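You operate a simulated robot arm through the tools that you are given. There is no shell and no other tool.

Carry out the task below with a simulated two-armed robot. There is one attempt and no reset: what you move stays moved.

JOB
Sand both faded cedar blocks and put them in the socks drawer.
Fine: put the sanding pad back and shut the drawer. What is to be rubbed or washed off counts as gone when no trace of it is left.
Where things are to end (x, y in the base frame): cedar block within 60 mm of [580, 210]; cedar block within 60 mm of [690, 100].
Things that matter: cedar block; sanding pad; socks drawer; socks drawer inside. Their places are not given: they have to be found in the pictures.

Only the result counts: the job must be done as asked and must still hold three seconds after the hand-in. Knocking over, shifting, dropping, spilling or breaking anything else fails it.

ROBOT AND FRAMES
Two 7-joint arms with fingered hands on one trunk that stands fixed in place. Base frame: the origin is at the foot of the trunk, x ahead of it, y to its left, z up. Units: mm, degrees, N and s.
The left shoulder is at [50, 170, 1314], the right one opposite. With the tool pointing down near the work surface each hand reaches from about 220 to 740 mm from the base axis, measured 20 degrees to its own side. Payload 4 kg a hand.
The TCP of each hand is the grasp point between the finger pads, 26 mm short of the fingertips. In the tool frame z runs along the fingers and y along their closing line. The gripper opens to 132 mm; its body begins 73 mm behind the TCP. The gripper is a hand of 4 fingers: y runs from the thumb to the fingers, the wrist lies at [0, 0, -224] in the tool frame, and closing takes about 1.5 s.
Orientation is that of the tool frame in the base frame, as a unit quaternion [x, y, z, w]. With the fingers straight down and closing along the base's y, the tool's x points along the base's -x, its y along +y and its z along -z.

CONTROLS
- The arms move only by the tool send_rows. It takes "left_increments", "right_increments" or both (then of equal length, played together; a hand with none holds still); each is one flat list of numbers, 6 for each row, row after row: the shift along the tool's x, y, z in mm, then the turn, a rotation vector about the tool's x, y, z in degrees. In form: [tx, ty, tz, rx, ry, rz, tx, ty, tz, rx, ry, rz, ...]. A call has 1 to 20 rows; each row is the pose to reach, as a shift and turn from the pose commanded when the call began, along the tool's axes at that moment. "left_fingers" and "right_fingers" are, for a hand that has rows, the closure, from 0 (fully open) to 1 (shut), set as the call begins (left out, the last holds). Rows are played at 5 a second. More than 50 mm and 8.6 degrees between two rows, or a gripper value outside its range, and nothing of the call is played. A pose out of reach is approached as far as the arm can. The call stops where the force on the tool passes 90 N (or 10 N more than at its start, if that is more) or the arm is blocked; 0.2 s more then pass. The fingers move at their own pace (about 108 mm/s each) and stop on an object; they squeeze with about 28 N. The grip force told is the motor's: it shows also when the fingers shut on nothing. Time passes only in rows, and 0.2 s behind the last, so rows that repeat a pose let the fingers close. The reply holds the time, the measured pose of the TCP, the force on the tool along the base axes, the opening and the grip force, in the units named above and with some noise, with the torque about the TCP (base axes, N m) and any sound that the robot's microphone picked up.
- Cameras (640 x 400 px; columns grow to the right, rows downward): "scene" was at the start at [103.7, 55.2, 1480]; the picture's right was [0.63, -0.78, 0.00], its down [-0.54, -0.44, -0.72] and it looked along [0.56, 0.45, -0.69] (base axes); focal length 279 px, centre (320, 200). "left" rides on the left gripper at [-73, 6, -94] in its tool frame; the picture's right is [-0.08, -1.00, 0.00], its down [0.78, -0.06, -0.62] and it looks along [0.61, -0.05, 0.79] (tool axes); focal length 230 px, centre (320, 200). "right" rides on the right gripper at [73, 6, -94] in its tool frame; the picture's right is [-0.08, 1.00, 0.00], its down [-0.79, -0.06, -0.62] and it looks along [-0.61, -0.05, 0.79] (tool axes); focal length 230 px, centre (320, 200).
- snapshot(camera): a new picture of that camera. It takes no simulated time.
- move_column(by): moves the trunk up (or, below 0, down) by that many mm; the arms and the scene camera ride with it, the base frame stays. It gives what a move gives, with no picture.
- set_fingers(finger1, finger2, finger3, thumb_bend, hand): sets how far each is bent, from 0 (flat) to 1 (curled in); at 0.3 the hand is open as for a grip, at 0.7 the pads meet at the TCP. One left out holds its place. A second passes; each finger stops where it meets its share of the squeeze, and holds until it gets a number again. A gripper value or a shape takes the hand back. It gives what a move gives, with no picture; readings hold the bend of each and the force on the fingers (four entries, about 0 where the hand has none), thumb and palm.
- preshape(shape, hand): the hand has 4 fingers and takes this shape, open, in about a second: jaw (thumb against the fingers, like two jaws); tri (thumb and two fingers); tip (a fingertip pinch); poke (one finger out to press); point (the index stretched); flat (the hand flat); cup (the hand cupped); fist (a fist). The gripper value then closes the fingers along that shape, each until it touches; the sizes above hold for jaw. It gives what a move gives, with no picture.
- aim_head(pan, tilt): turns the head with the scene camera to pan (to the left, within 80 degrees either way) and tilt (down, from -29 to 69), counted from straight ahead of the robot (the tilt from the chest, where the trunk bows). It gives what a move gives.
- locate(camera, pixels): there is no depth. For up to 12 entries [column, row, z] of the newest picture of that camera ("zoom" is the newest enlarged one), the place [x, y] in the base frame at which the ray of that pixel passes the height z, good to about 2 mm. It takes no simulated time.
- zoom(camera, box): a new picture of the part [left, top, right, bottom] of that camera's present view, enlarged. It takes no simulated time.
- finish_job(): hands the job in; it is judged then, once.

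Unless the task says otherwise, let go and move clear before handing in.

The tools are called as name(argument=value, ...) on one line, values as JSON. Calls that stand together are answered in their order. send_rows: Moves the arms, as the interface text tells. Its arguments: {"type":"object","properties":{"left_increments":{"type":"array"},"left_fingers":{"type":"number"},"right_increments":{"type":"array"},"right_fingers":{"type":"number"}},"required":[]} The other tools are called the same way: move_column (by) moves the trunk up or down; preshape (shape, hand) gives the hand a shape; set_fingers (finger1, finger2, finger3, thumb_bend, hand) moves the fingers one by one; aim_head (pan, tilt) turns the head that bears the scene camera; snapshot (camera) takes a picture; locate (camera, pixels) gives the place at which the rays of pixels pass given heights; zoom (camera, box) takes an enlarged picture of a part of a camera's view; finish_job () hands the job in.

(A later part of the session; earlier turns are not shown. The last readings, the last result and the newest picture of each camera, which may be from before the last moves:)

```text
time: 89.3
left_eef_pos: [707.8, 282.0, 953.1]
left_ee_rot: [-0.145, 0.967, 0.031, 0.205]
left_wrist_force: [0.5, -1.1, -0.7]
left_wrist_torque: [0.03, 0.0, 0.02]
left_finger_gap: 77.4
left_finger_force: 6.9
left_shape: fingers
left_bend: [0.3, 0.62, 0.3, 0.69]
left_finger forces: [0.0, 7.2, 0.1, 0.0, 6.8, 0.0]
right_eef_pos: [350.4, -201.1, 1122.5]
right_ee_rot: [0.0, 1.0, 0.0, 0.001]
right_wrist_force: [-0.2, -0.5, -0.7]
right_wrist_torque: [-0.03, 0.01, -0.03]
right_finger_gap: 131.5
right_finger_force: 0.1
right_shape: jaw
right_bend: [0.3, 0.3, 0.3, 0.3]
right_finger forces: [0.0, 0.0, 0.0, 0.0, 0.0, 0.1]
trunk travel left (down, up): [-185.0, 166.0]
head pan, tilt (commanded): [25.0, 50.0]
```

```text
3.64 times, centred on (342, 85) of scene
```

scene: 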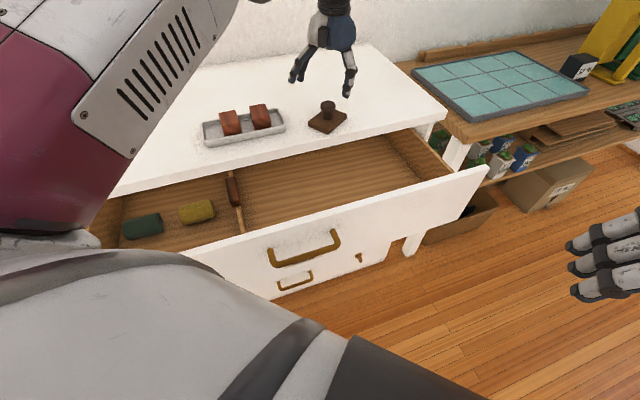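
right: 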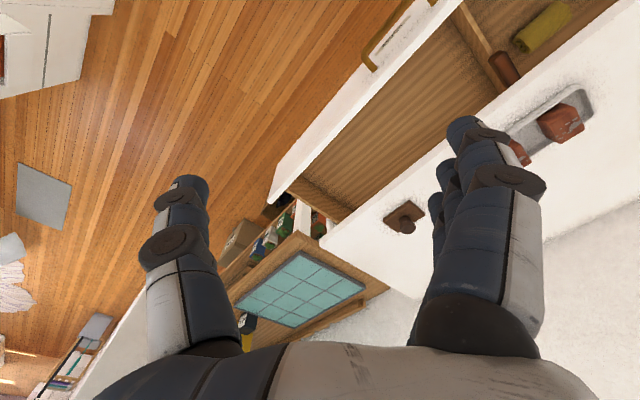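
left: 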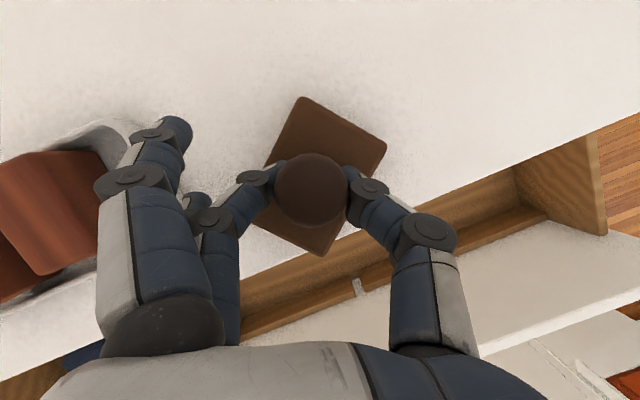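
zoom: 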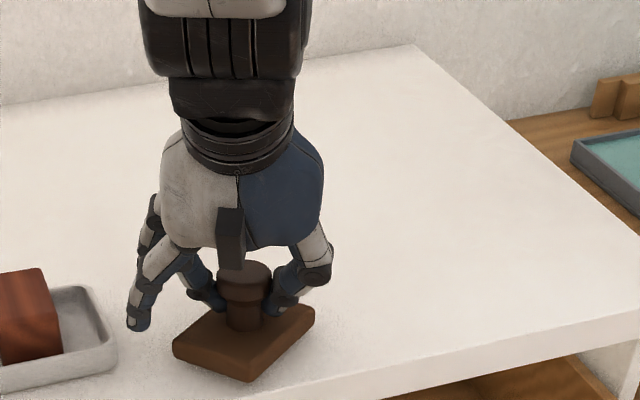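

The knob is now centred between finger 2 and the thumb (about 7 N each) and the pad lies flatter. I'll lift it 15 mm to test.

send_rows(left_increments=[-2, 0, -4.6, 0, 0, 0, -4.1, 0, -9.1, 0, 0, 0, -6.1, 0, -13.7, 0, 0, 0, -6.1, 0, -13.7, 0, 0, 0])

snapshot(camera="left")

zoom(camera="scene", box=[270, 30, 414, 140])

```text
time: 90.3
left_eef_pos: [706.7, 281.7, 967.9]
left_ee_rot: [-0.145, 0.967, 0.031, 0.205]
left_wrist_force: [0.0, -0.4, 0.5]
left_wrist_torque: [0.0, -0.04, 0.04]
left_finger_gap: 77.1
left_finger_force: 6.9
left_shape: fingers
left_bend: [0.3, 0.62, 0.3, 0.69]
left_finger forces: [0.0, 7.2, 0.0, 0.1, 6.8, 0.0]
right_eef_pos: [350.0, -199.6, 1121.6]
right_ee_rot: [0.001, 1.0, 0.0, 0.0]
right_wrist_force: [0.4, -0.4, -0.9]
right_wrist_torque: [0.03, -0.01, 0.01]
right_finger_gap: 131.5
right_finger_force: 0.1
right_shape: jaw
right_bend: [0.3, 0.3, 0.3, 0.3]
right_finger forces: [0.0, 0.1, 0.0, 0.0, 0.0, 0.1]
trunk travel left (down, up): [-185.0, 166.0]
head pan, tilt (commanded): [25.0, 50.0]
```

```text
taken
```

left: 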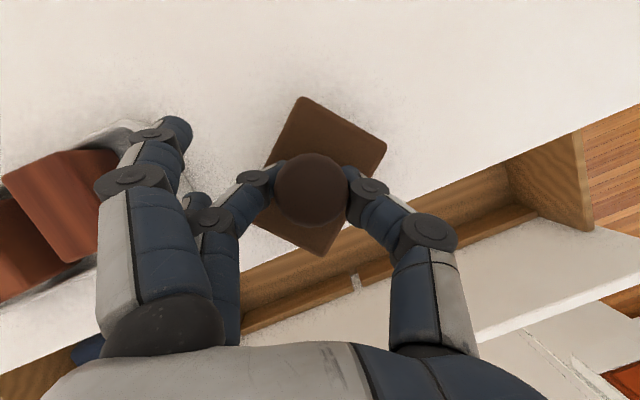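

```text
3.64 times, centred on (342, 85) of scene
```

zoom: 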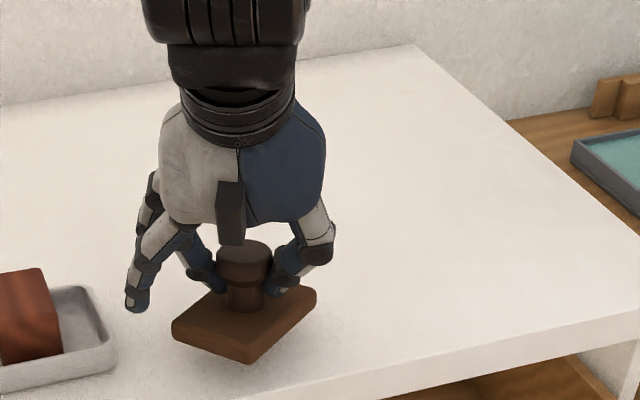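

The pad came up nearly level in the pinch. I'll measure its plate corners in this pose to compute the move home.

locate(camera="left", pixels=[[302, 98, 932], [385, 147, 932], [319, 254, 932], [312, 190, 970], [267, 163, 932]])

```text
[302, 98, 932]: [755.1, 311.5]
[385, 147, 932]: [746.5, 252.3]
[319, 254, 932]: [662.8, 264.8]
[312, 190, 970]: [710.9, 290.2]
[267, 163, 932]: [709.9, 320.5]
```

The pad's centre is at (709,288) with its long axis at −8.5°, so it needs a −35.5° yaw and a shift to the centre at (811,234). I'll carry it there in six gentle rows, keeping it about 20 mm above the surface.

send_rows(left_increments=[-12.4, -13, 4.6, 2.4, 0, 5.4, -24.9, -26.1, 9.2, 4.8, 0, 10.8, -37.3, -39.1, 13.9, 7.2, 0, 16.2, -49.7, -52.2, 18.5, 9.6, 0, 21.6, -62.2, -65.2, 23.1, 12, 0, 27, -74.6, -78.3, 27.7, 14.45, 0, 32.4, -74.6, -78.3, 27.7, 14.45, 0, 32.4])

snapshot(camera="left")

zoom(camera="scene", box=[280, 20, 424, 130])

```text
time: 91.9
left_eef_pos: [806.6, 231.8, 971.9]
left_ee_rot: [0.158, 0.965, -0.034, 0.206]
left_wrist_force: [-0.8, -0.3, -0.3]
left_wrist_torque: [0.01, -0.01, -0.01]
left_finger_gap: 77.5
left_finger_force: 6.8
left_shape: fingers
left_bend: [0.3, 0.62, 0.3, 0.69]
left_finger forces: [0.0, 7.2, 0.1, 0.0, 6.6, 0.0]
right_eef_pos: [350.5, -201.2, 1122.9]
right_ee_rot: [-0.001, 1.0, 0.0, 0.001]
right_wrist_force: [-0.2, -0.8, -0.5]
right_wrist_torque: [-0.02, 0.0, 0.01]
right_finger_gap: 131.8
right_finger_force: 0.1
right_shape: jaw
right_bend: [0.3, 0.3, 0.3, 0.3]
right_finger forces: [0.0, 0.1, 0.1, 0.0, 0.0, 0.0]
trunk travel left (down, up): [-185.0, 166.0]
head pan, tilt (commanded): [25.0, 50.0]
```

```text
taken
```

left: 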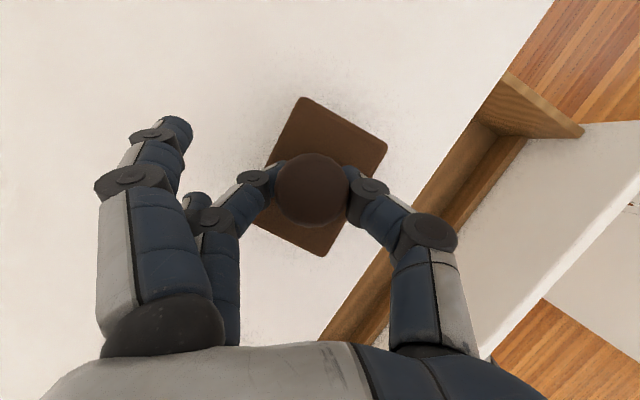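

```text
3.64 times, centred on (352, 75) of scene
```

zoom: 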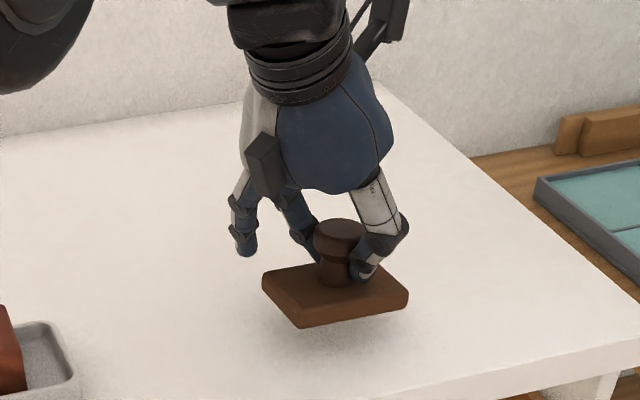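

The pad hangs over its home spot, level and aligned with the dresser. I'll verify its corner positions before lowering.

locate(camera="left", pixels=[[302, 98, 936], [386, 148, 936], [319, 255, 936]])

send_rows(left_increments=[2, 0, 4.6, 0, 0, 0, 4.1, 0, 9.1, 0, 0, 0, 5.7, 0, 12.8, 0, 0, 0])

send_rows(left_increments=[0.6, 0, 1.4, 0, 0, 0, 1.2, 0, 2.7, 0, 0, 0])

```text
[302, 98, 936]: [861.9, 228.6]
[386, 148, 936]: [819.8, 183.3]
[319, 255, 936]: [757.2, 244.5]
```

```text
time: 92.7
left_eef_pos: [806.3, 230.8, 958.9]
left_ee_rot: [0.157, 0.965, -0.033, 0.205]
left_wrist_force: [0.4, -0.9, -0.9]
left_wrist_torque: [0.01, 0.01, 0.0]
left_finger_gap: 77.4
left_finger_force: 6.7
left_shape: fingers
left_bend: [0.3, 0.62, 0.3, 0.69]
left_finger forces: [0.0, 7.0, 0.0, 0.1, 6.7, 0.0]
right_eef_pos: [351.7, -200.5, 1122.7]
right_ee_rot: [-0.001, 1.0, 0.0, 0.001]
right_wrist_force: [0.6, 0.9, -0.3]
right_wrist_torque: [0.01, 0.02, 0.02]
right_finger_gap: 131.8
right_finger_force: 0.1
right_shape: jaw
right_bend: [0.3, 0.3, 0.3, 0.3]
right_finger forces: [0.0, 0.1, 0.1, 0.0, 0.0, 0.1]
trunk travel left (down, up): [-185.0, 166.0]
head pan, tilt (commanded): [25.0, 50.0]
```

```text
time: 93.3
left_eef_pos: [807.2, 229.8, 954.7]
left_ee_rot: [0.158, 0.965, -0.034, 0.205]
left_wrist_force: [0.0, 0.5, 0.7]
left_wrist_torque: [-0.02, -0.03, 0.02]
left_finger_gap: 77.0
left_finger_force: 7.1
left_shape: fingers
left_bend: [0.3, 0.62, 0.3, 0.69]
left_finger forces: [0.0, 7.1, 0.1, 0.0, 6.7, 0.1]
right_eef_pos: [350.4, -200.6, 1122.5]
right_ee_rot: [0.001, 1.0, -0.001, 0.001]
right_wrist_force: [-0.6, -0.1, 0.0]
right_wrist_torque: [0.01, -0.02, -0.03]
right_finger_gap: 132.0
right_finger_force: 0.0
right_shape: jaw
right_bend: [0.3, 0.3, 0.3, 0.3]
right_finger forces: [0.1, 0.1, 0.0, 0.0, 0.0, 0.1]
trunk travel left (down, up): [-185.0, 166.0]
head pan, tilt (commanded): [25.0, 50.0]
```

The corners match the original ones to within about 4 mm. I'll lower the last few millimetres to contact.

send_rows(left_increments=[0.4, 0, 0.9, 0, 0, 0, 0.8, 0, 1.8, 0, 0, 0])

send_rows(left_increments=[0.4, 0, 0.9, 0, 0, 0, 0.6, 0, 1.4, 0, 0, 0])

zoom(camera="scene", box=[280, 20, 424, 130])

```text
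time: 93.9
left_eef_pos: [807.7, 229.4, 953.5]
left_ee_rot: [0.156, 0.966, -0.034, 0.206]
left_wrist_force: [0.3, -0.7, -1.3]
left_wrist_torque: [0.02, -0.03, 0.01]
left_finger_gap: 77.5
left_finger_force: 6.9
left_shape: fingers
left_bend: [0.3, 0.62, 0.3, 0.69]
left_finger forces: [0.0, 7.1, 0.0, 0.1, 6.7, 0.0]
right_eef_pos: [351.1, -200.6, 1122.3]
right_ee_rot: [0.0, 1.0, 0.0, 0.001]
right_wrist_force: [0.1, 0.1, -0.3]
right_wrist_torque: [0.0, -0.01, 0.05]
right_finger_gap: 132.0
right_finger_force: 0.1
right_shape: jaw
right_bend: [0.3, 0.3, 0.3, 0.3]
right_finger forces: [0.0, 0.1, 0.0, 0.0, 0.0, 0.1]
trunk travel left (down, up): [-185.0, 166.0]
head pan, tilt (commanded): [25.0, 50.0]
```

```text
time: 94.5
left_eef_pos: [807.5, 230.1, 951.1]
left_ee_rot: [0.158, 0.965, -0.033, 0.205]
left_wrist_force: [1.2, 0.0, -0.3]
left_wrist_torque: [-0.01, 0.01, 0.0]
left_finger_gap: 77.2
left_finger_force: 6.4
left_shape: fingers
left_bend: [0.3, 0.62, 0.3, 0.69]
left_finger forces: [0.0, 7.2, 0.0, 0.0, 6.7, 0.0]
right_eef_pos: [350.7, -200.4, 1122.1]
right_ee_rot: [0.0, 1.0, 0.0, 0.001]
right_wrist_force: [-0.1, -0.1, -0.7]
right_wrist_torque: [-0.04, 0.02, -0.03]
right_finger_gap: 132.0
right_finger_force: 0.1
right_shape: jaw
right_bend: [0.3, 0.3, 0.3, 0.3]
right_finger forces: [0.0, 0.0, 0.1, 0.0, 0.0, 0.0]
trunk travel left (down, up): [-185.0, 166.0]
head pan, tilt (commanded): [25.0, 50.0]
```

```text
3.64 times, centred on (352, 75) of scene
```

zoom: 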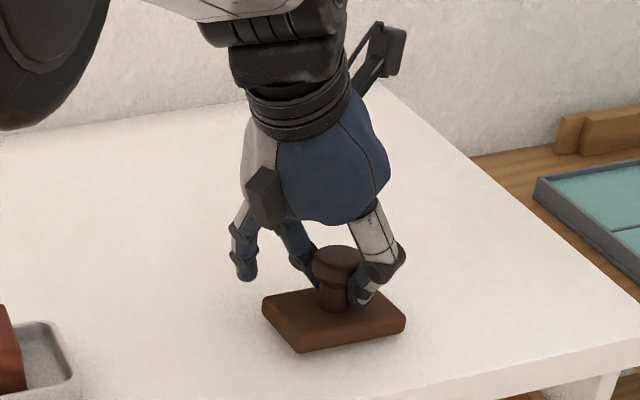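

The pad is practically on the surface. One more millimetre, then I'll release by opening finger 2 and the thumb together.

send_rows(left_increments=[0.4, 0, 0.9, 0, 0, 0, 0.6, 0, 1.4, 0, 0, 0])

set_fingers(hand="left", finger2=0.4, thumb_bend=0.45)

snapshot(camera="left")

zoom(camera="scene", box=[280, 20, 424, 130])

```text
time: 95.1
left_eef_pos: [807.2, 230.4, 951.1]
left_ee_rot: [0.157, 0.965, -0.034, 0.205]
left_wrist_force: [0.0, -0.9, -0.2]
left_wrist_torque: [-0.03, -0.03, 0.0]
left_finger_gap: 77.4
left_finger_force: 7.0
left_shape: fingers
left_bend: [0.3, 0.62, 0.3, 0.69]
left_finger forces: [0.0, 7.1, 0.0, 0.0, 6.9, 0.0]
right_eef_pos: [350.2, -200.6, 1122.5]
right_ee_rot: [0.0, 1.0, 0.0, 0.001]
right_wrist_force: [0.7, -0.4, -0.8]
right_wrist_torque: [0.03, -0.04, 0.02]
right_finger_gap: 132.1
right_finger_force: 0.1
right_shape: jaw
right_bend: [0.3, 0.3, 0.3, 0.3]
right_finger forces: [0.0, 0.0, 0.0, 0.0, 0.0, 0.1]
trunk travel left (down, up): [-185.0, 166.0]
head pan, tilt (commanded): [25.0, 50.0]
```

```text
time: 96.1
left_eef_pos: [806.1, 230.8, 949.6]
left_ee_rot: [0.157, 0.965, -0.033, 0.205]
left_wrist_force: [-0.7, -0.2, 0.9]
left_wrist_torque: [0.02, 0.0, 0.02]
left_finger_gap: 111.7
left_finger_force: 0.0
left_shape: fingers
left_bend: [0.3, 0.4, 0.3, 0.45]
left_finger forces: [0.0, 0.0, 0.1, 0.0, 0.0, 0.0]
right_eef_pos: [350.9, -200.6, 1122.4]
right_ee_rot: [0.0, 1.0, 0.0, 0.0]
right_wrist_force: [-0.3, 0.0, -0.1]
right_wrist_torque: [0.0, 0.01, 0.0]
right_finger_gap: 132.0
right_finger_force: 0.1
right_shape: jaw
right_bend: [0.3, 0.3, 0.3, 0.3]
right_finger forces: [0.0, 0.0, 0.1, 0.1, 0.0, 0.1]
trunk travel left (down, up): [-185.0, 166.0]
head pan, tilt (commanded): [25.0, 50.0]
```

```text
taken
```

left: 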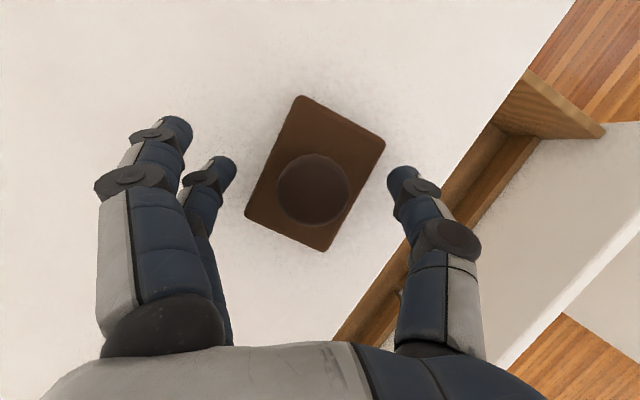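

```text
3.64 times, centred on (352, 75) of scene
```

zoom: 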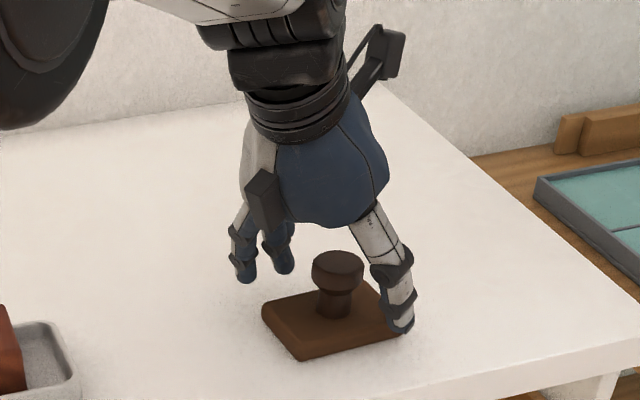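

The pad is released and flat. I'll raise the hand straight up and verify the pad's final place.

send_rows(left_increments=[-8, 0, -18, 0, 0, 0, -16, 0, -36, 0, 0, 0, -28.5, 0, -64, 0, 0, 0, -28.5, 0, -64, 0, 0, 0])

snapshot(camera="left")

snapshot(camera="scene")

```text
time: 97.1
left_eef_pos: [807.3, 230.0, 1021.1]
left_ee_rot: [0.156, 0.966, -0.033, 0.205]
left_wrist_force: [0.0, 1.3, 0.4]
left_wrist_torque: [0.02, -0.02, -0.01]
left_finger_gap: 111.7
left_finger_force: 0.0
left_shape: fingers
left_bend: [0.3, 0.4, 0.3, 0.45]
left_finger forces: [0.0, 0.0, 0.0, 0.0, 0.0, 0.0]
right_eef_pos: [351.5, -202.0, 1122.0]
right_ee_rot: [0.0, 1.0, 0.0, 0.0]
right_wrist_force: [-0.4, 0.2, -0.7]
right_wrist_torque: [0.01, 0.02, 0.0]
right_finger_gap: 131.9
right_finger_force: 0.1
right_shape: jaw
right_bend: [0.3, 0.3, 0.3, 0.3]
right_finger forces: [0.1, 0.0, 0.0, 0.1, 0.0, 0.0]
trunk travel left (down, up): [-185.0, 166.0]
head pan, tilt (commanded): [25.0, 50.0]
```

```text
taken
```

left: 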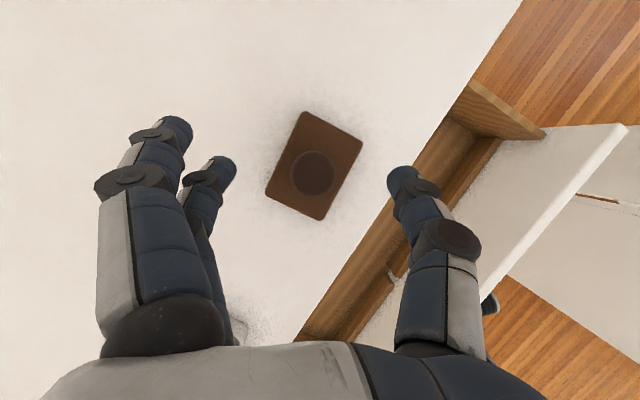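

```text
taken
```

scene: 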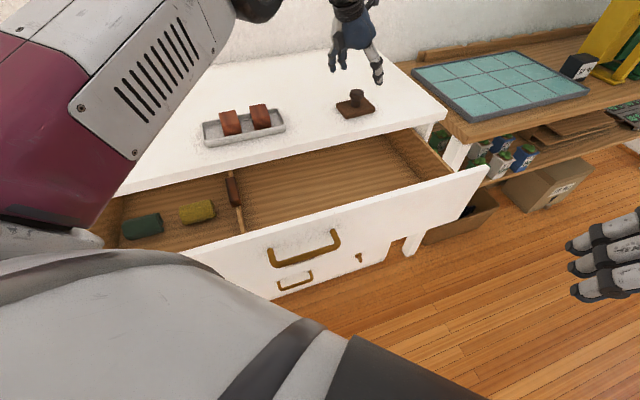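

locate(camera="left", pixels=[[304, 111, 917], [362, 144, 917], [319, 220, 917], [265, 190, 917], [313, 174, 955]])

zoom(camera="scene", box=[190, 90, 300, 160])

```text
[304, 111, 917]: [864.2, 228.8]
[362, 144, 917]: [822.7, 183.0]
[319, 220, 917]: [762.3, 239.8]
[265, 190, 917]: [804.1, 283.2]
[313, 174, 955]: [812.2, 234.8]
```

```text
5.71 times, centred on (245, 125) of scene
```

zoom: 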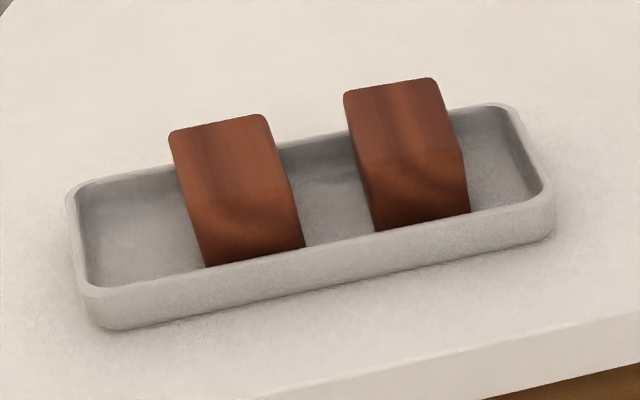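

The pad is back within about 3 mm of its original spot. I'll take a very close look at both block tops to be sure no flecks remain.

zoom(camera="scene", box=[215, 105, 247, 125])

zoom(camera="scene", box=[245, 98, 277, 118])

locate(camera="scene", pixels=[[219, 113.5, 944], [236.5, 110.5, 944], [249.5, 106.7, 944], [266, 104, 944]])

```text
16.00 times, centred on (231, 115) of scene
```

zoom: 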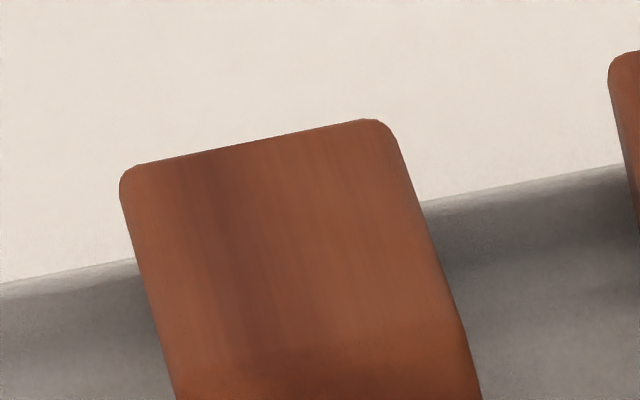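

```text
16.00 times, centred on (261, 108) of scene
```

zoom: 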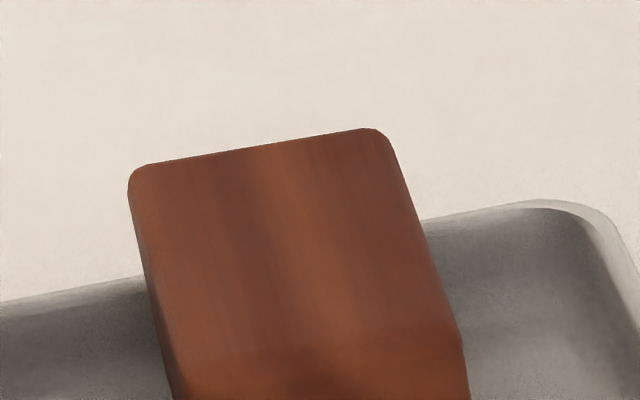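

```text
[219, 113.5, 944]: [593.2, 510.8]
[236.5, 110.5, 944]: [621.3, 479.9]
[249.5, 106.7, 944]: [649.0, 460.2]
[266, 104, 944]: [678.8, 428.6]
```

Both tops are clean. Now I'll turn the hand straight down with yaw 45°, so it closes along the tray's length, and move it above block B at about (644,424).

send_rows(left_increments=[21.1, 14.7, -11.7, -1.5, 2.4, -6.9, 42.2, 29.4, -23.4, -3, 4.8, -13.9, 63.3, 44, -35.1, -4.4, 7.2, -20.8, 84.4, 58.7, -46.8, -5.9, 9.6, -27.7, 105.6, 73.4, -58.6, -7.4, 11.9, -34.7, 126.7, 88.1, -70.3, -8.9, 14.3, -41.6, 147.8, 102.7, -82, -10.3, 16.7, -48.5, 168.9, 117.4, -93.7, -11.8, 19.1, -55.5, 190, 132.1, -105.4, -13.3, 21.5, -62.4, 190, 132.1, -105.4, -13.3, 21.5, -62.4], left_fingers=0)

snapshot(camera="left")

snapshot(camera="scene")

```text
time: 99.3
left_eef_pos: [641.6, 422.0, 1040.1]
left_ee_rot: [-0.382, 0.924, -0.001, 0.0]
left_wrist_force: [-0.2, 0.3, 0.3]
left_wrist_torque: [0.03, -0.03, -0.02]
left_finger_gap: 131.9
left_finger_force: 0.1
left_shape: jaw
left_bend: [0.3, 0.3, 0.3, 0.3]
left_finger forces: [0.0, 0.0, 0.0, 0.0, 0.0, 0.1]
right_eef_pos: [351.6, -201.5, 1122.9]
right_ee_rot: [0.0, 1.0, -0.001, 0.0]
right_wrist_force: [0.0, 0.2, 1.0]
right_wrist_torque: [-0.03, 0.01, -0.01]
right_finger_gap: 132.0
right_finger_force: 0.1
right_shape: jaw
right_bend: [0.3, 0.3, 0.3, 0.3]
right_finger forces: [0.2, 0.0, 0.1, 0.0, 0.0, 0.0]
trunk travel left (down, up): [-185.0, 166.0]
head pan, tilt (commanded): [25.0, 50.0]
```

```text
taken
```

left: 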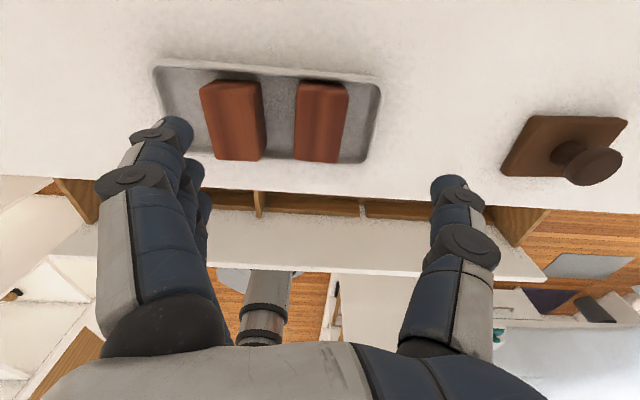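

```text
taken
```

scene: 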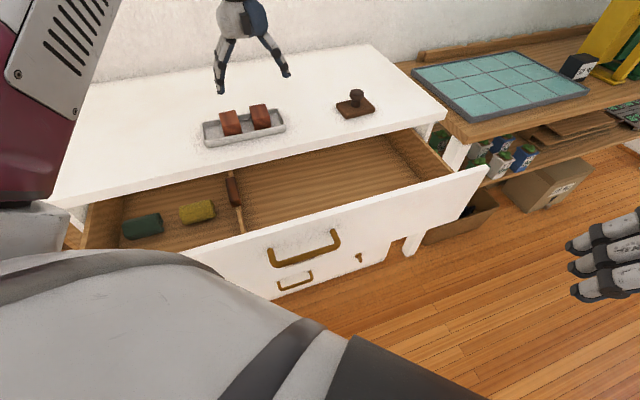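

The view is now aligned with the tray. I'll zoom in to get the block corners accurately.

zoom(camera="left", box=[140, 50, 400, 190])

```text
2.46 times, centred on (270, 120) of left
```

zoom: 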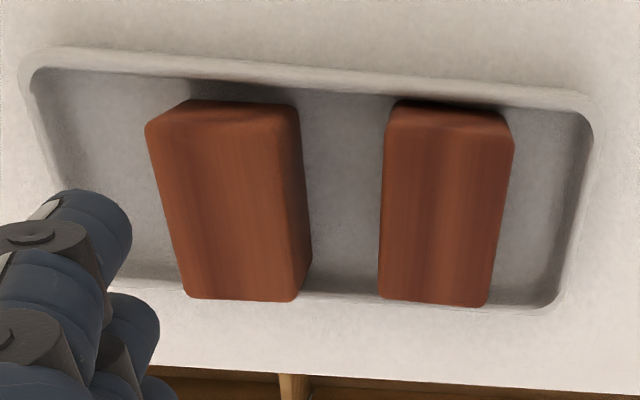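

locate(camera="zoom", pixels=[[388, 133, 944], [512, 143, 944], [487, 305, 944], [380, 298, 944], [148, 128, 944], [277, 124, 944], [292, 301, 944], [185, 297, 944], [598, 115, 924], [553, 312, 924], [30, 65, 924], [575, 290, 905]])

```text
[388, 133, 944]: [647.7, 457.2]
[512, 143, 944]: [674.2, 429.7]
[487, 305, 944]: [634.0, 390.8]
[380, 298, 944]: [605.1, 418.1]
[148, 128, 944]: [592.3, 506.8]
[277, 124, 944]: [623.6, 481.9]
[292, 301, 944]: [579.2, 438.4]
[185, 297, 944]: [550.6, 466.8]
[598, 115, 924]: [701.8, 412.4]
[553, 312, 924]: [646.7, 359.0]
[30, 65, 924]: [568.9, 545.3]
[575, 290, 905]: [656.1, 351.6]
```

Block B's top is centred at (640.3,424) and lines up with the hand. I'll narrow the opening and descend so that the fingertips reach just above the tray rim level.

send_rows(left_increments=[0, 2.3, 20, 0, 0, 0, 0, 2.3, 40, 0, 0, 0, 0, 2.3, 60, 0, 0, 0, 0, 2.3, 75, 0, 0, 0, 0, 2.3, 75, 0, 0, 0], left_fingers=0.4)

snapshot(camera="left")

zoom(camera="scene", box=[190, 60, 318, 150])

```text
time: 100.5
left_eef_pos: [640.8, 427.4, 970.6]
left_ee_rot: [-0.381, 0.925, 0.001, 0.003]
left_wrist_force: [4.6, 3.2, 24.3]
left_wrist_torque: [0.55, 1.16, -0.31]
left_finger_gap: 78.5
left_finger_force: 0.1
left_shape: jaw
left_bend: [0.71, 0.71, 0.74, 0.7]
left_finger forces: [0.2, 1.0, 23.7, 0.0, 0.1, 0.0]
right_eef_pos: [349.1, -202.1, 1123.4]
right_ee_rot: [0.0, 1.0, 0.001, 0.001]
right_wrist_force: [-0.3, 0.2, -0.9]
right_wrist_torque: [0.01, 0.02, -0.02]
right_finger_gap: 131.7
right_finger_force: 0.0
right_shape: jaw
right_bend: [0.3, 0.3, 0.3, 0.3]
right_finger forces: [0.0, 0.0, 0.0, 0.0, 0.0, 0.0]
trunk travel left (down, up): [-185.0, 166.0]
head pan, tilt (commanded): [25.0, 50.0]
```

```text
taken
```

left: 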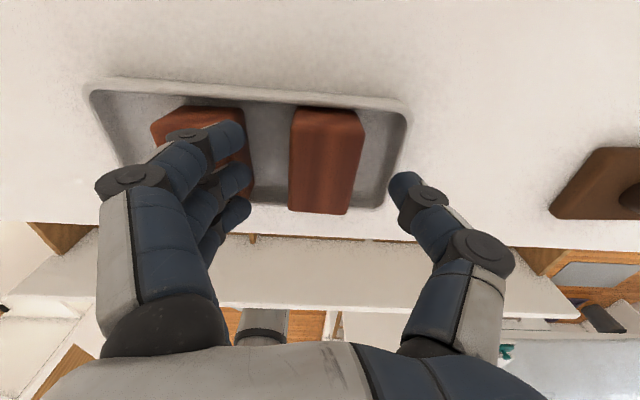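

```text
4.44 times, centred on (254, 105) of scene
```

zoom: 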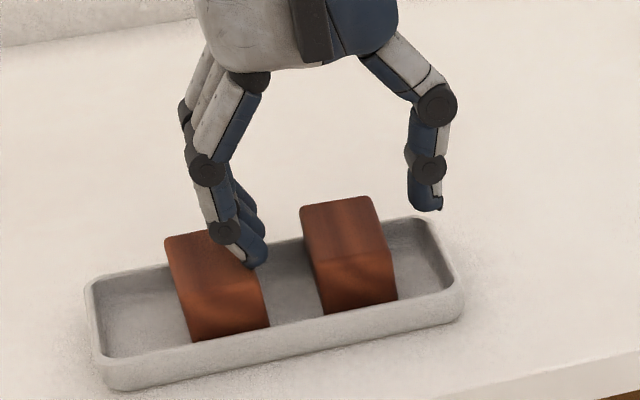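

Finger 3 landed on block A's top edge (23.7 N), so I'll raise at once and narrow the opening to about 60 mm.

send_rows(left_increments=[0, 0, -15, 0, 0, 0, 0, 0, -30, 0, 0, 0])

send_rows(left_increments=[0, 0, 0, 0, 0, 0, 0, 0, 0, 0, 0, 0, 0, 0, 0, 0, 0, 0], left_fingers=0.55)

snapshot(camera="left")

zoom(camera="scene", box=[190, 60, 318, 150])

```text
time: 101.1
left_eef_pos: [640.2, 423.5, 994.5]
left_ee_rot: [-0.382, 0.924, 0.0, -0.001]
left_wrist_force: [-0.1, -0.2, 0.5]
left_wrist_torque: [-0.04, -0.02, -0.05]
left_finger_gap: 79.7
left_finger_force: 0.1
left_shape: jaw
left_bend: [0.71, 0.71, 0.71, 0.7]
left_finger forces: [0.0, 0.0, 0.0, 0.0, 0.1, 0.0]
right_eef_pos: [350.1, -201.6, 1123.1]
right_ee_rot: [0.0, 1.0, 0.0, 0.001]
right_wrist_force: [-0.4, 0.8, 0.0]
right_wrist_torque: [0.01, 0.0, -0.01]
right_finger_gap: 132.0
right_finger_force: 0.1
right_shape: jaw
right_bend: [0.3, 0.3, 0.3, 0.3]
right_finger forces: [0.2, 0.0, 0.0, 0.0, 0.0, 0.0]
trunk travel left (down, up): [-185.0, 166.0]
head pan, tilt (commanded): [25.0, 50.0]
```

```text
time: 101.9
left_eef_pos: [639.3, 423.6, 994.4]
left_ee_rot: [-0.381, 0.924, 0.0, -0.001]
left_wrist_force: [-0.2, -1.3, 0.0]
left_wrist_torque: [-0.03, 0.01, 0.0]
left_finger_gap: 60.2
left_finger_force: 0.0
left_shape: jaw
left_bend: [0.73, 0.73, 0.73, 0.7]
left_finger forces: [0.0, 0.0, 0.1, 0.1, 0.0, 0.1]
right_eef_pos: [350.4, -200.7, 1122.5]
right_ee_rot: [-0.001, 1.0, 0.0, 0.001]
right_wrist_force: [0.1, -0.1, -0.8]
right_wrist_torque: [0.02, 0.02, -0.01]
right_finger_gap: 131.8
right_finger_force: 0.0
right_shape: jaw
right_bend: [0.3, 0.3, 0.3, 0.3]
right_finger forces: [0.0, 0.0, 0.1, 0.0, 0.0, 0.0]
trunk travel left (down, up): [-185.0, 166.0]
head pan, tilt (commanded): [25.0, 50.0]
```

```text
taken
```

left: 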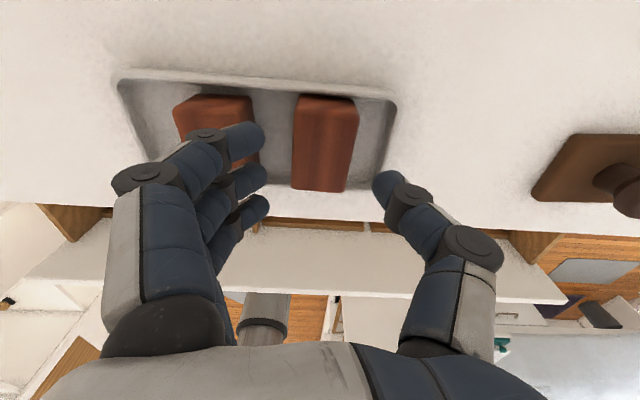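

```text
4.44 times, centred on (254, 105) of scene
```

zoom: 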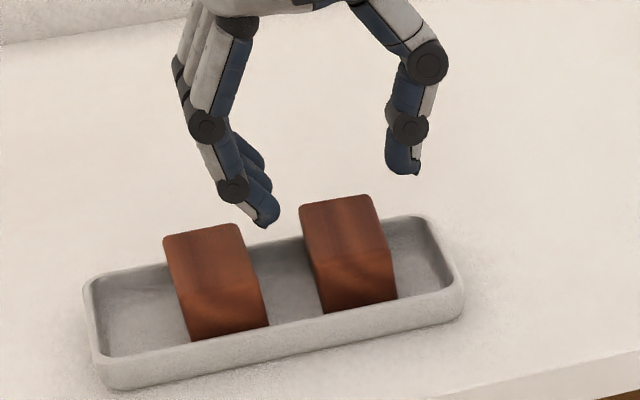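

The gap between the blocks is too narrow for the slanted fingers. I'll instead turn the hand to yaw −45° and grip each block across the tray (its 57 mm length), where the fingers only pass over the tray's side rims.

send_rows(left_increments=[0, 0, -10, 0, 0, 8.2, 0, 0, -20, 0, 0, 16.4, 0, 0, -30, 0, 0, 24.6, 0, 0, -40, 0, 0, 32.8, 0, 0, -40, 0, 0, 41, 0, 0, -40, 0, 0, 49.2, 0, 0, -40, 0, 0, 57.4, 0, 0, -40, 0, 0, 65.6, 0, 0, -40, 0, 0, 73.8, 0, 0, -40, 0, 0, 82, 0, 0, -40, 0, 0, 90, 0, 0, -40, 0, 0, 90], left_fingers=0.3)

snapshot(camera="left")

snapshot(camera="scene")

```text
time: 104.5
left_eef_pos: [641.1, 425.5, 1033.7]
left_ee_rot: [0.384, 0.923, -0.001, -0.001]
left_wrist_force: [0.4, 0.6, 0.7]
left_wrist_torque: [-0.02, 0.04, -0.03]
left_finger_gap: 92.1
left_finger_force: 0.0
left_shape: jaw
left_bend: [0.68, 0.68, 0.68, 0.64]
left_finger forces: [0.1, 0.0, 0.0, 0.1, 0.0, 0.1]
right_eef_pos: [350.7, -200.5, 1122.4]
right_ee_rot: [0.001, 1.0, 0.0, 0.0]
right_wrist_force: [-0.6, 0.0, -0.6]
right_wrist_torque: [-0.02, 0.01, 0.0]
right_finger_gap: 132.1
right_finger_force: 0.0
right_shape: jaw
right_bend: [0.3, 0.3, 0.3, 0.3]
right_finger forces: [0.0, 0.0, 0.1, 0.0, 0.1, 0.0]
trunk travel left (down, up): [-185.0, 166.0]
head pan, tilt (commanded): [25.0, 50.0]
```

```text
taken
```

left: 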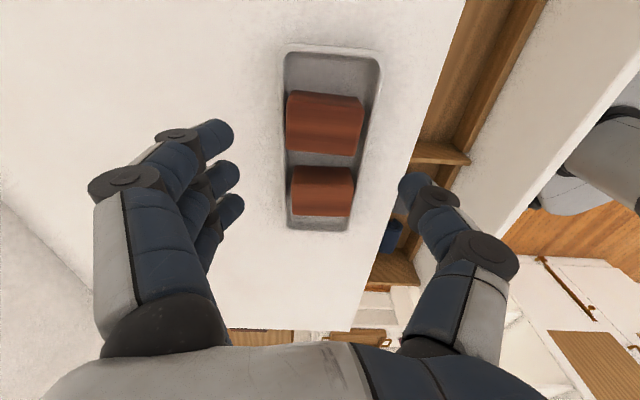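

```text
taken
```

scene: 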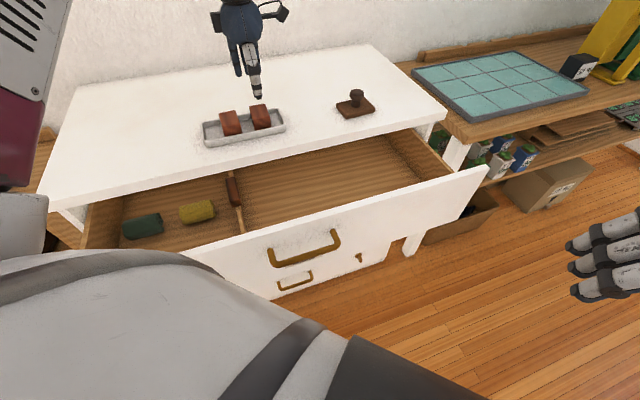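

The yaw −45° pose works, and both blocks are in view at (325,122) and (322,190). I'll locate block B's corners from here.

zoom(camera="left", box=[260, 40, 400, 240])

```text
2.00 times, centred on (330, 140) of left
```

zoom: 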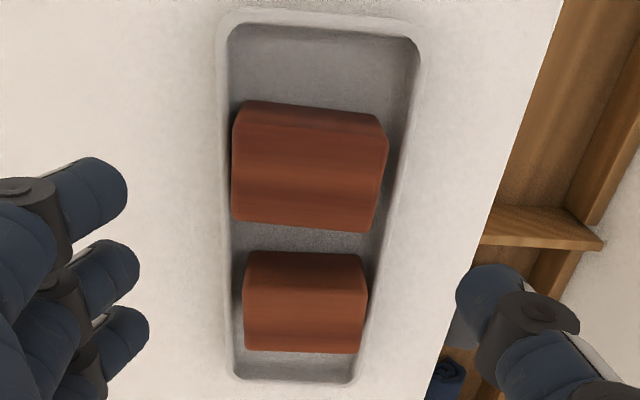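

locate(camera="zoom", pixels=[[237, 130, 944], [386, 144, 944], [370, 230, 944], [233, 220, 944], [245, 284, 944], [366, 291, 944], [358, 352, 944], [245, 346, 944], [222, 25, 924], [420, 40, 924], [352, 383, 924], [236, 378, 924]])

```text
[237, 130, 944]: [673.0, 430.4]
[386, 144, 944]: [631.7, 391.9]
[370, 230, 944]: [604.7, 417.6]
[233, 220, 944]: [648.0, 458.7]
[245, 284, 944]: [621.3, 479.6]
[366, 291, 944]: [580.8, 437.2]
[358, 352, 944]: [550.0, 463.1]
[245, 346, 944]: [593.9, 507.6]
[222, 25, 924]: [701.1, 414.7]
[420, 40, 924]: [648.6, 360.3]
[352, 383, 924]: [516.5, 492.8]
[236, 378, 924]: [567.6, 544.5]
```

Block B is centred at (639.4,424.6). I'll align the finger–thumb line with it and descend to z≈950 with the opening at about 92 mm.

send_rows(left_increments=[3.1, -1.4, 20, 0, 0, 0, 3.1, -1.4, 40, 0, 0, 0, 3.1, -1.4, 60, 0, 0, 0, 3.1, -1.4, 74, 0, 0, 0, 3.1, -1.4, 74, 0, 0, 0])

snapshot(camera="left")

zoom(camera="scene", box=[190, 60, 318, 150])

```text
time: 105.7
left_eef_pos: [638.6, 427.1, 959.9]
left_ee_rot: [0.384, 0.924, 0.0, 0.001]
left_wrist_force: [-1.2, -0.7, -0.2]
left_wrist_torque: [-0.03, -0.02, 0.0]
left_finger_gap: 92.1
left_finger_force: 0.1
left_shape: jaw
left_bend: [0.68, 0.68, 0.68, 0.64]
left_finger forces: [0.0, 0.1, 0.1, 0.1, 0.0, 0.0]
right_eef_pos: [351.7, -201.8, 1122.0]
right_ee_rot: [0.0, 1.0, 0.0, 0.0]
right_wrist_force: [0.2, -0.2, -0.6]
right_wrist_torque: [-0.03, 0.02, -0.01]
right_finger_gap: 131.8
right_finger_force: 0.0
right_shape: jaw
right_bend: [0.3, 0.3, 0.3, 0.3]
right_finger forces: [0.0, 0.1, 0.0, 0.0, 0.1, 0.0]
trunk travel left (down, up): [-185.0, 166.0]
head pan, tilt (commanded): [25.0, 50.0]
```

```text
taken
```

left: 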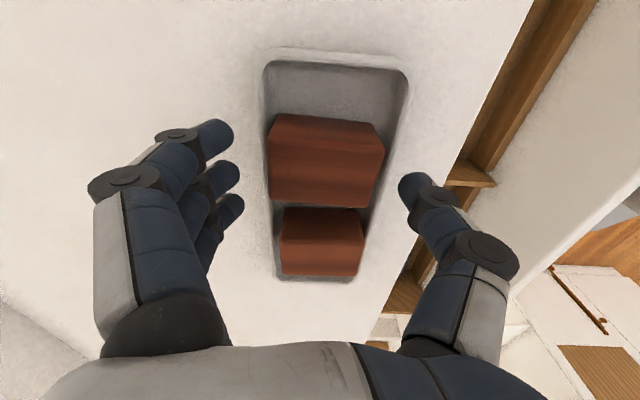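

```text
4.44 times, centred on (254, 105) of scene
```

zoom: 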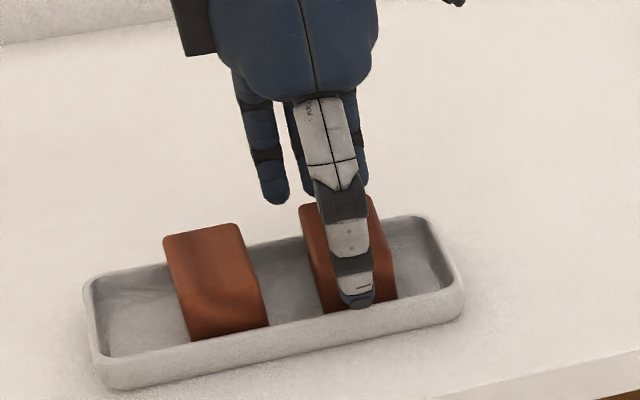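

locate(camera="left", pixels=[[268, 143, 944], [384, 152, 944], [371, 207, 944], [271, 199, 944]])

zoom(camera="left", box=[180, 60, 460, 290])

```text
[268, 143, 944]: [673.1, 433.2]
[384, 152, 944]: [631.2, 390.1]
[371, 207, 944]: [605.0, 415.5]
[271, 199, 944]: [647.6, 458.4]
```

```text
1.74 times, centred on (320, 175) of left
```

zoom: 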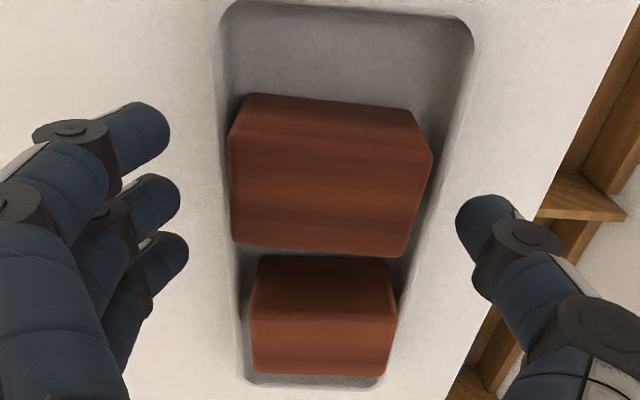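

Alignment is good. I'll go down the last 9 mm and close on block B.

send_rows(left_increments=[0, 0, 4.5, 0, 0, 0, 0, 0, 9, 0, 0, 0, 0, 0, 9, 0, 0, 0])

send_rows(left_increments=[0, 0, 0, 0, 0, 0, 0, 0, 0, 0, 0, 0, 0, 0, 0, 0, 0, 0, 0, 0, 0, 0, 0, 0, 0, 0, 0, 0, 0, 0], left_fingers=1.0)

snapshot(camera="left")

zoom(camera="scene", box=[190, 60, 318, 150])

```text
time: 106.5
left_eef_pos: [639.1, 426.6, 951.6]
left_ee_rot: [0.383, 0.924, 0.0, 0.0]
left_wrist_force: [-0.7, -0.1, -0.2]
left_wrist_torque: [0.01, -0.05, 0.05]
left_finger_gap: 92.2
left_finger_force: 0.0
left_shape: jaw
left_bend: [0.68, 0.68, 0.68, 0.64]
left_finger forces: [0.0, 0.1, 0.0, 0.0, 0.1, 0.0]
right_eef_pos: [350.9, -199.5, 1122.4]
right_ee_rot: [0.0, 1.0, -0.001, 0.001]
right_wrist_force: [-0.6, 0.7, -1.2]
right_wrist_torque: [0.02, 0.02, -0.04]
right_finger_gap: 131.9
right_finger_force: 0.1
right_shape: jaw
right_bend: [0.3, 0.3, 0.3, 0.3]
right_finger forces: [0.0, 0.0, 0.1, 0.0, 0.1, 0.0]
trunk travel left (down, up): [-185.0, 166.0]
head pan, tilt (commanded): [25.0, 50.0]
```

```text
time: 107.7
left_eef_pos: [638.1, 426.2, 951.9]
left_ee_rot: [0.384, 0.924, -0.001, 0.0]
left_wrist_force: [-1.4, -0.8, -0.4]
left_wrist_torque: [0.0, 0.0, 0.05]
left_finger_gap: 42.9
left_finger_force: 27.7
left_shape: jaw
left_bend: [0.73, 0.73, 0.68, 0.7]
left_finger forces: [10.8, 11.2, 1.1, 0.0, 24.1, 0.1]
right_eef_pos: [351.0, -200.3, 1122.5]
right_ee_rot: [0.001, 1.0, 0.0, 0.002]
right_wrist_force: [-0.3, -0.3, -0.2]
right_wrist_torque: [-0.03, 0.01, 0.05]
right_finger_gap: 132.0
right_finger_force: 0.1
right_shape: jaw
right_bend: [0.3, 0.3, 0.3, 0.3]
right_finger forces: [0.0, 0.1, 0.1, 0.0, 0.0, 0.0]
trunk travel left (down, up): [-185.0, 166.0]
head pan, tilt (commanded): [25.0, 50.0]
```

```text
taken
```

left: 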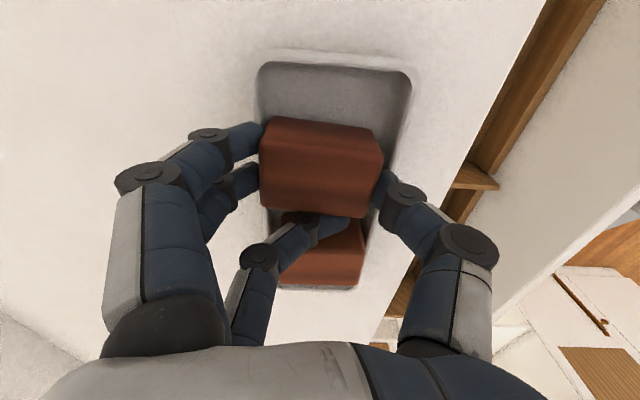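

```text
4.44 times, centred on (254, 105) of scene
```

zoom: 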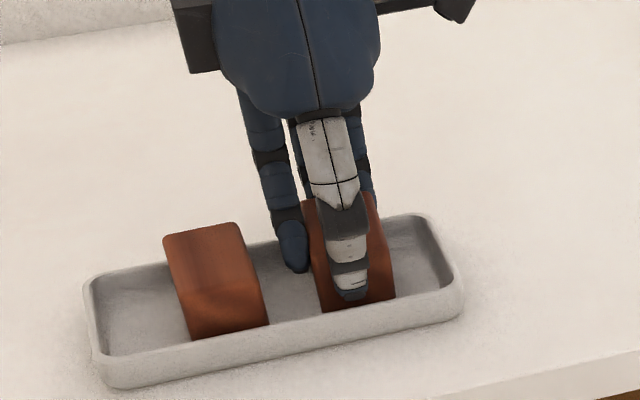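

Block B is held by fingers 1 and 2 (about 11 N each) and the thumb (24 N), with finger 3 beside it in the gap. I'll lift straight up slowly.

send_rows(left_increments=[0, 0, -5, 0, 0, 0, 0, 0, -12, 0, 0, 0, 0, 0, -22, 0, 0, 0, 0, 0, -35, 0, 0, 0, 0, 0, -35, 0, 0, 0])

snapshot(camera="left")

zoom(camera="scene", box=[190, 60, 318, 150])

```text
time: 108.9
left_eef_pos: [638.4, 425.5, 986.4]
left_ee_rot: [0.384, 0.923, 0.0, 0.0]
left_wrist_force: [-0.4, -0.3, -0.1]
left_wrist_torque: [-0.01, 0.04, 0.02]
left_finger_gap: 42.8
left_finger_force: 27.9
left_shape: jaw
left_bend: [0.73, 0.73, 0.68, 0.7]
left_finger forces: [11.1, 11.9, 1.0, 0.1, 23.9, 0.0]
right_eef_pos: [350.4, -202.1, 1123.0]
right_ee_rot: [-0.001, 1.0, 0.0, 0.001]
right_wrist_force: [0.3, -0.5, -0.1]
right_wrist_torque: [-0.02, 0.0, 0.0]
right_finger_gap: 131.9
right_finger_force: 0.0
right_shape: jaw
right_bend: [0.3, 0.3, 0.3, 0.3]
right_finger forces: [0.1, 0.0, 0.0, 0.0, 0.1, 0.1]
trunk travel left (down, up): [-185.0, 166.0]
head pan, tilt (commanded): [25.0, 50.0]
```

```text
taken
```

left: 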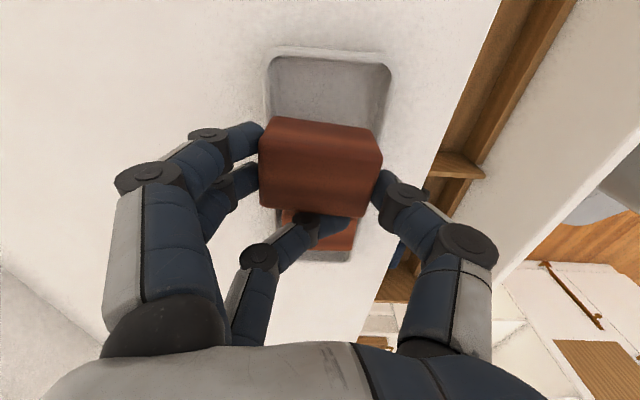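

```text
4.44 times, centred on (254, 105) of scene
```

zoom: 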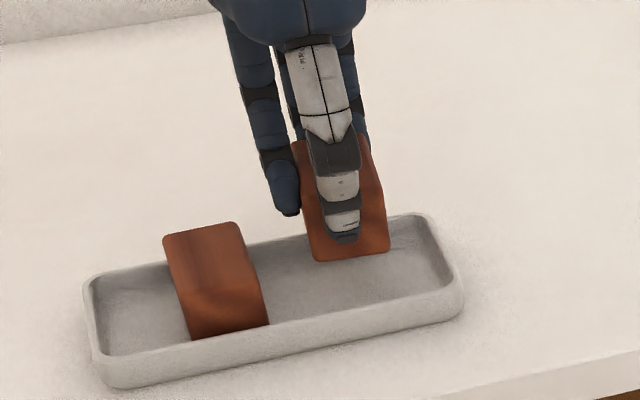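

Block B is up cleanly and block A and the tray are undisturbed. I'll carry B over the open drawer to the target at (690,100), staying at z≈1015.

send_rows(left_increments=[0, 0, -29, 0, 0, 0, -33, -24.2, -29, 0, 0, 0, -66, -48.4, -29, 0, 0, 0, -99, -72.7, -29, 0, 0, 0, -132, -96.9, -29, 0, 0, 0, -165, -121.1, -29, 0, 0, 0, -198, -145.3, -29, 0, 0, 0, -231, -169.6, -29, 0, 0, 0, -264, -193.8, -29, 0, 0, 0, -264, -193.8, -29, 0, 0, 0])

snapshot(camera="left")

snapshot(camera="scene")

```text
time: 111.1
left_eef_pos: [687.4, 101.9, 1016.3]
left_ee_rot: [0.383, 0.924, 0.0, -0.001]
left_wrist_force: [1.2, -0.1, 0.1]
left_wrist_torque: [0.01, 0.02, 0.01]
left_finger_gap: 42.7
left_finger_force: 28.0
left_shape: jaw
left_bend: [0.73, 0.73, 0.68, 0.7]
left_finger forces: [11.1, 11.9, 0.9, 0.0, 23.6, 0.1]
right_eef_pos: [349.6, -200.7, 1122.8]
right_ee_rot: [0.0, 1.0, -0.001, 0.0]
right_wrist_force: [-0.7, -0.3, 0.0]
right_wrist_torque: [0.01, 0.04, -0.04]
right_finger_gap: 132.1
right_finger_force: 0.1
right_shape: jaw
right_bend: [0.3, 0.3, 0.3, 0.3]
right_finger forces: [0.0, 0.0, 0.0, 0.1, 0.0, 0.1]
trunk travel left (down, up): [-185.0, 166.0]
head pan, tilt (commanded): [25.0, 50.0]
```

```text
taken
```

left: 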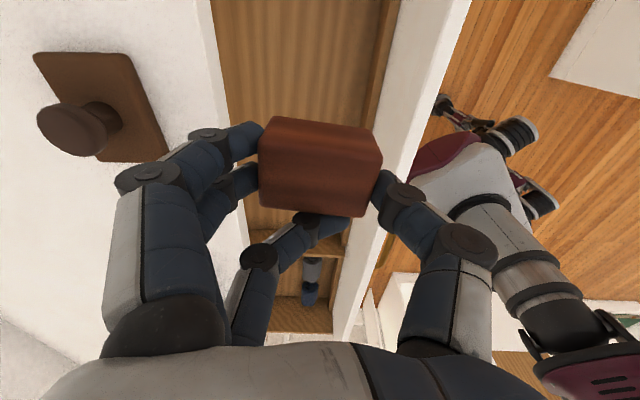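

```text
taken
```

scene: 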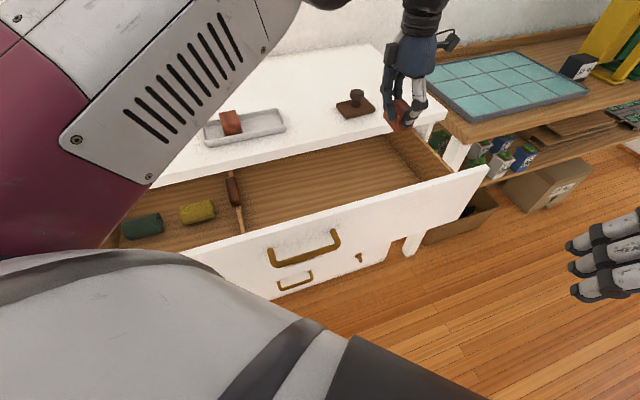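

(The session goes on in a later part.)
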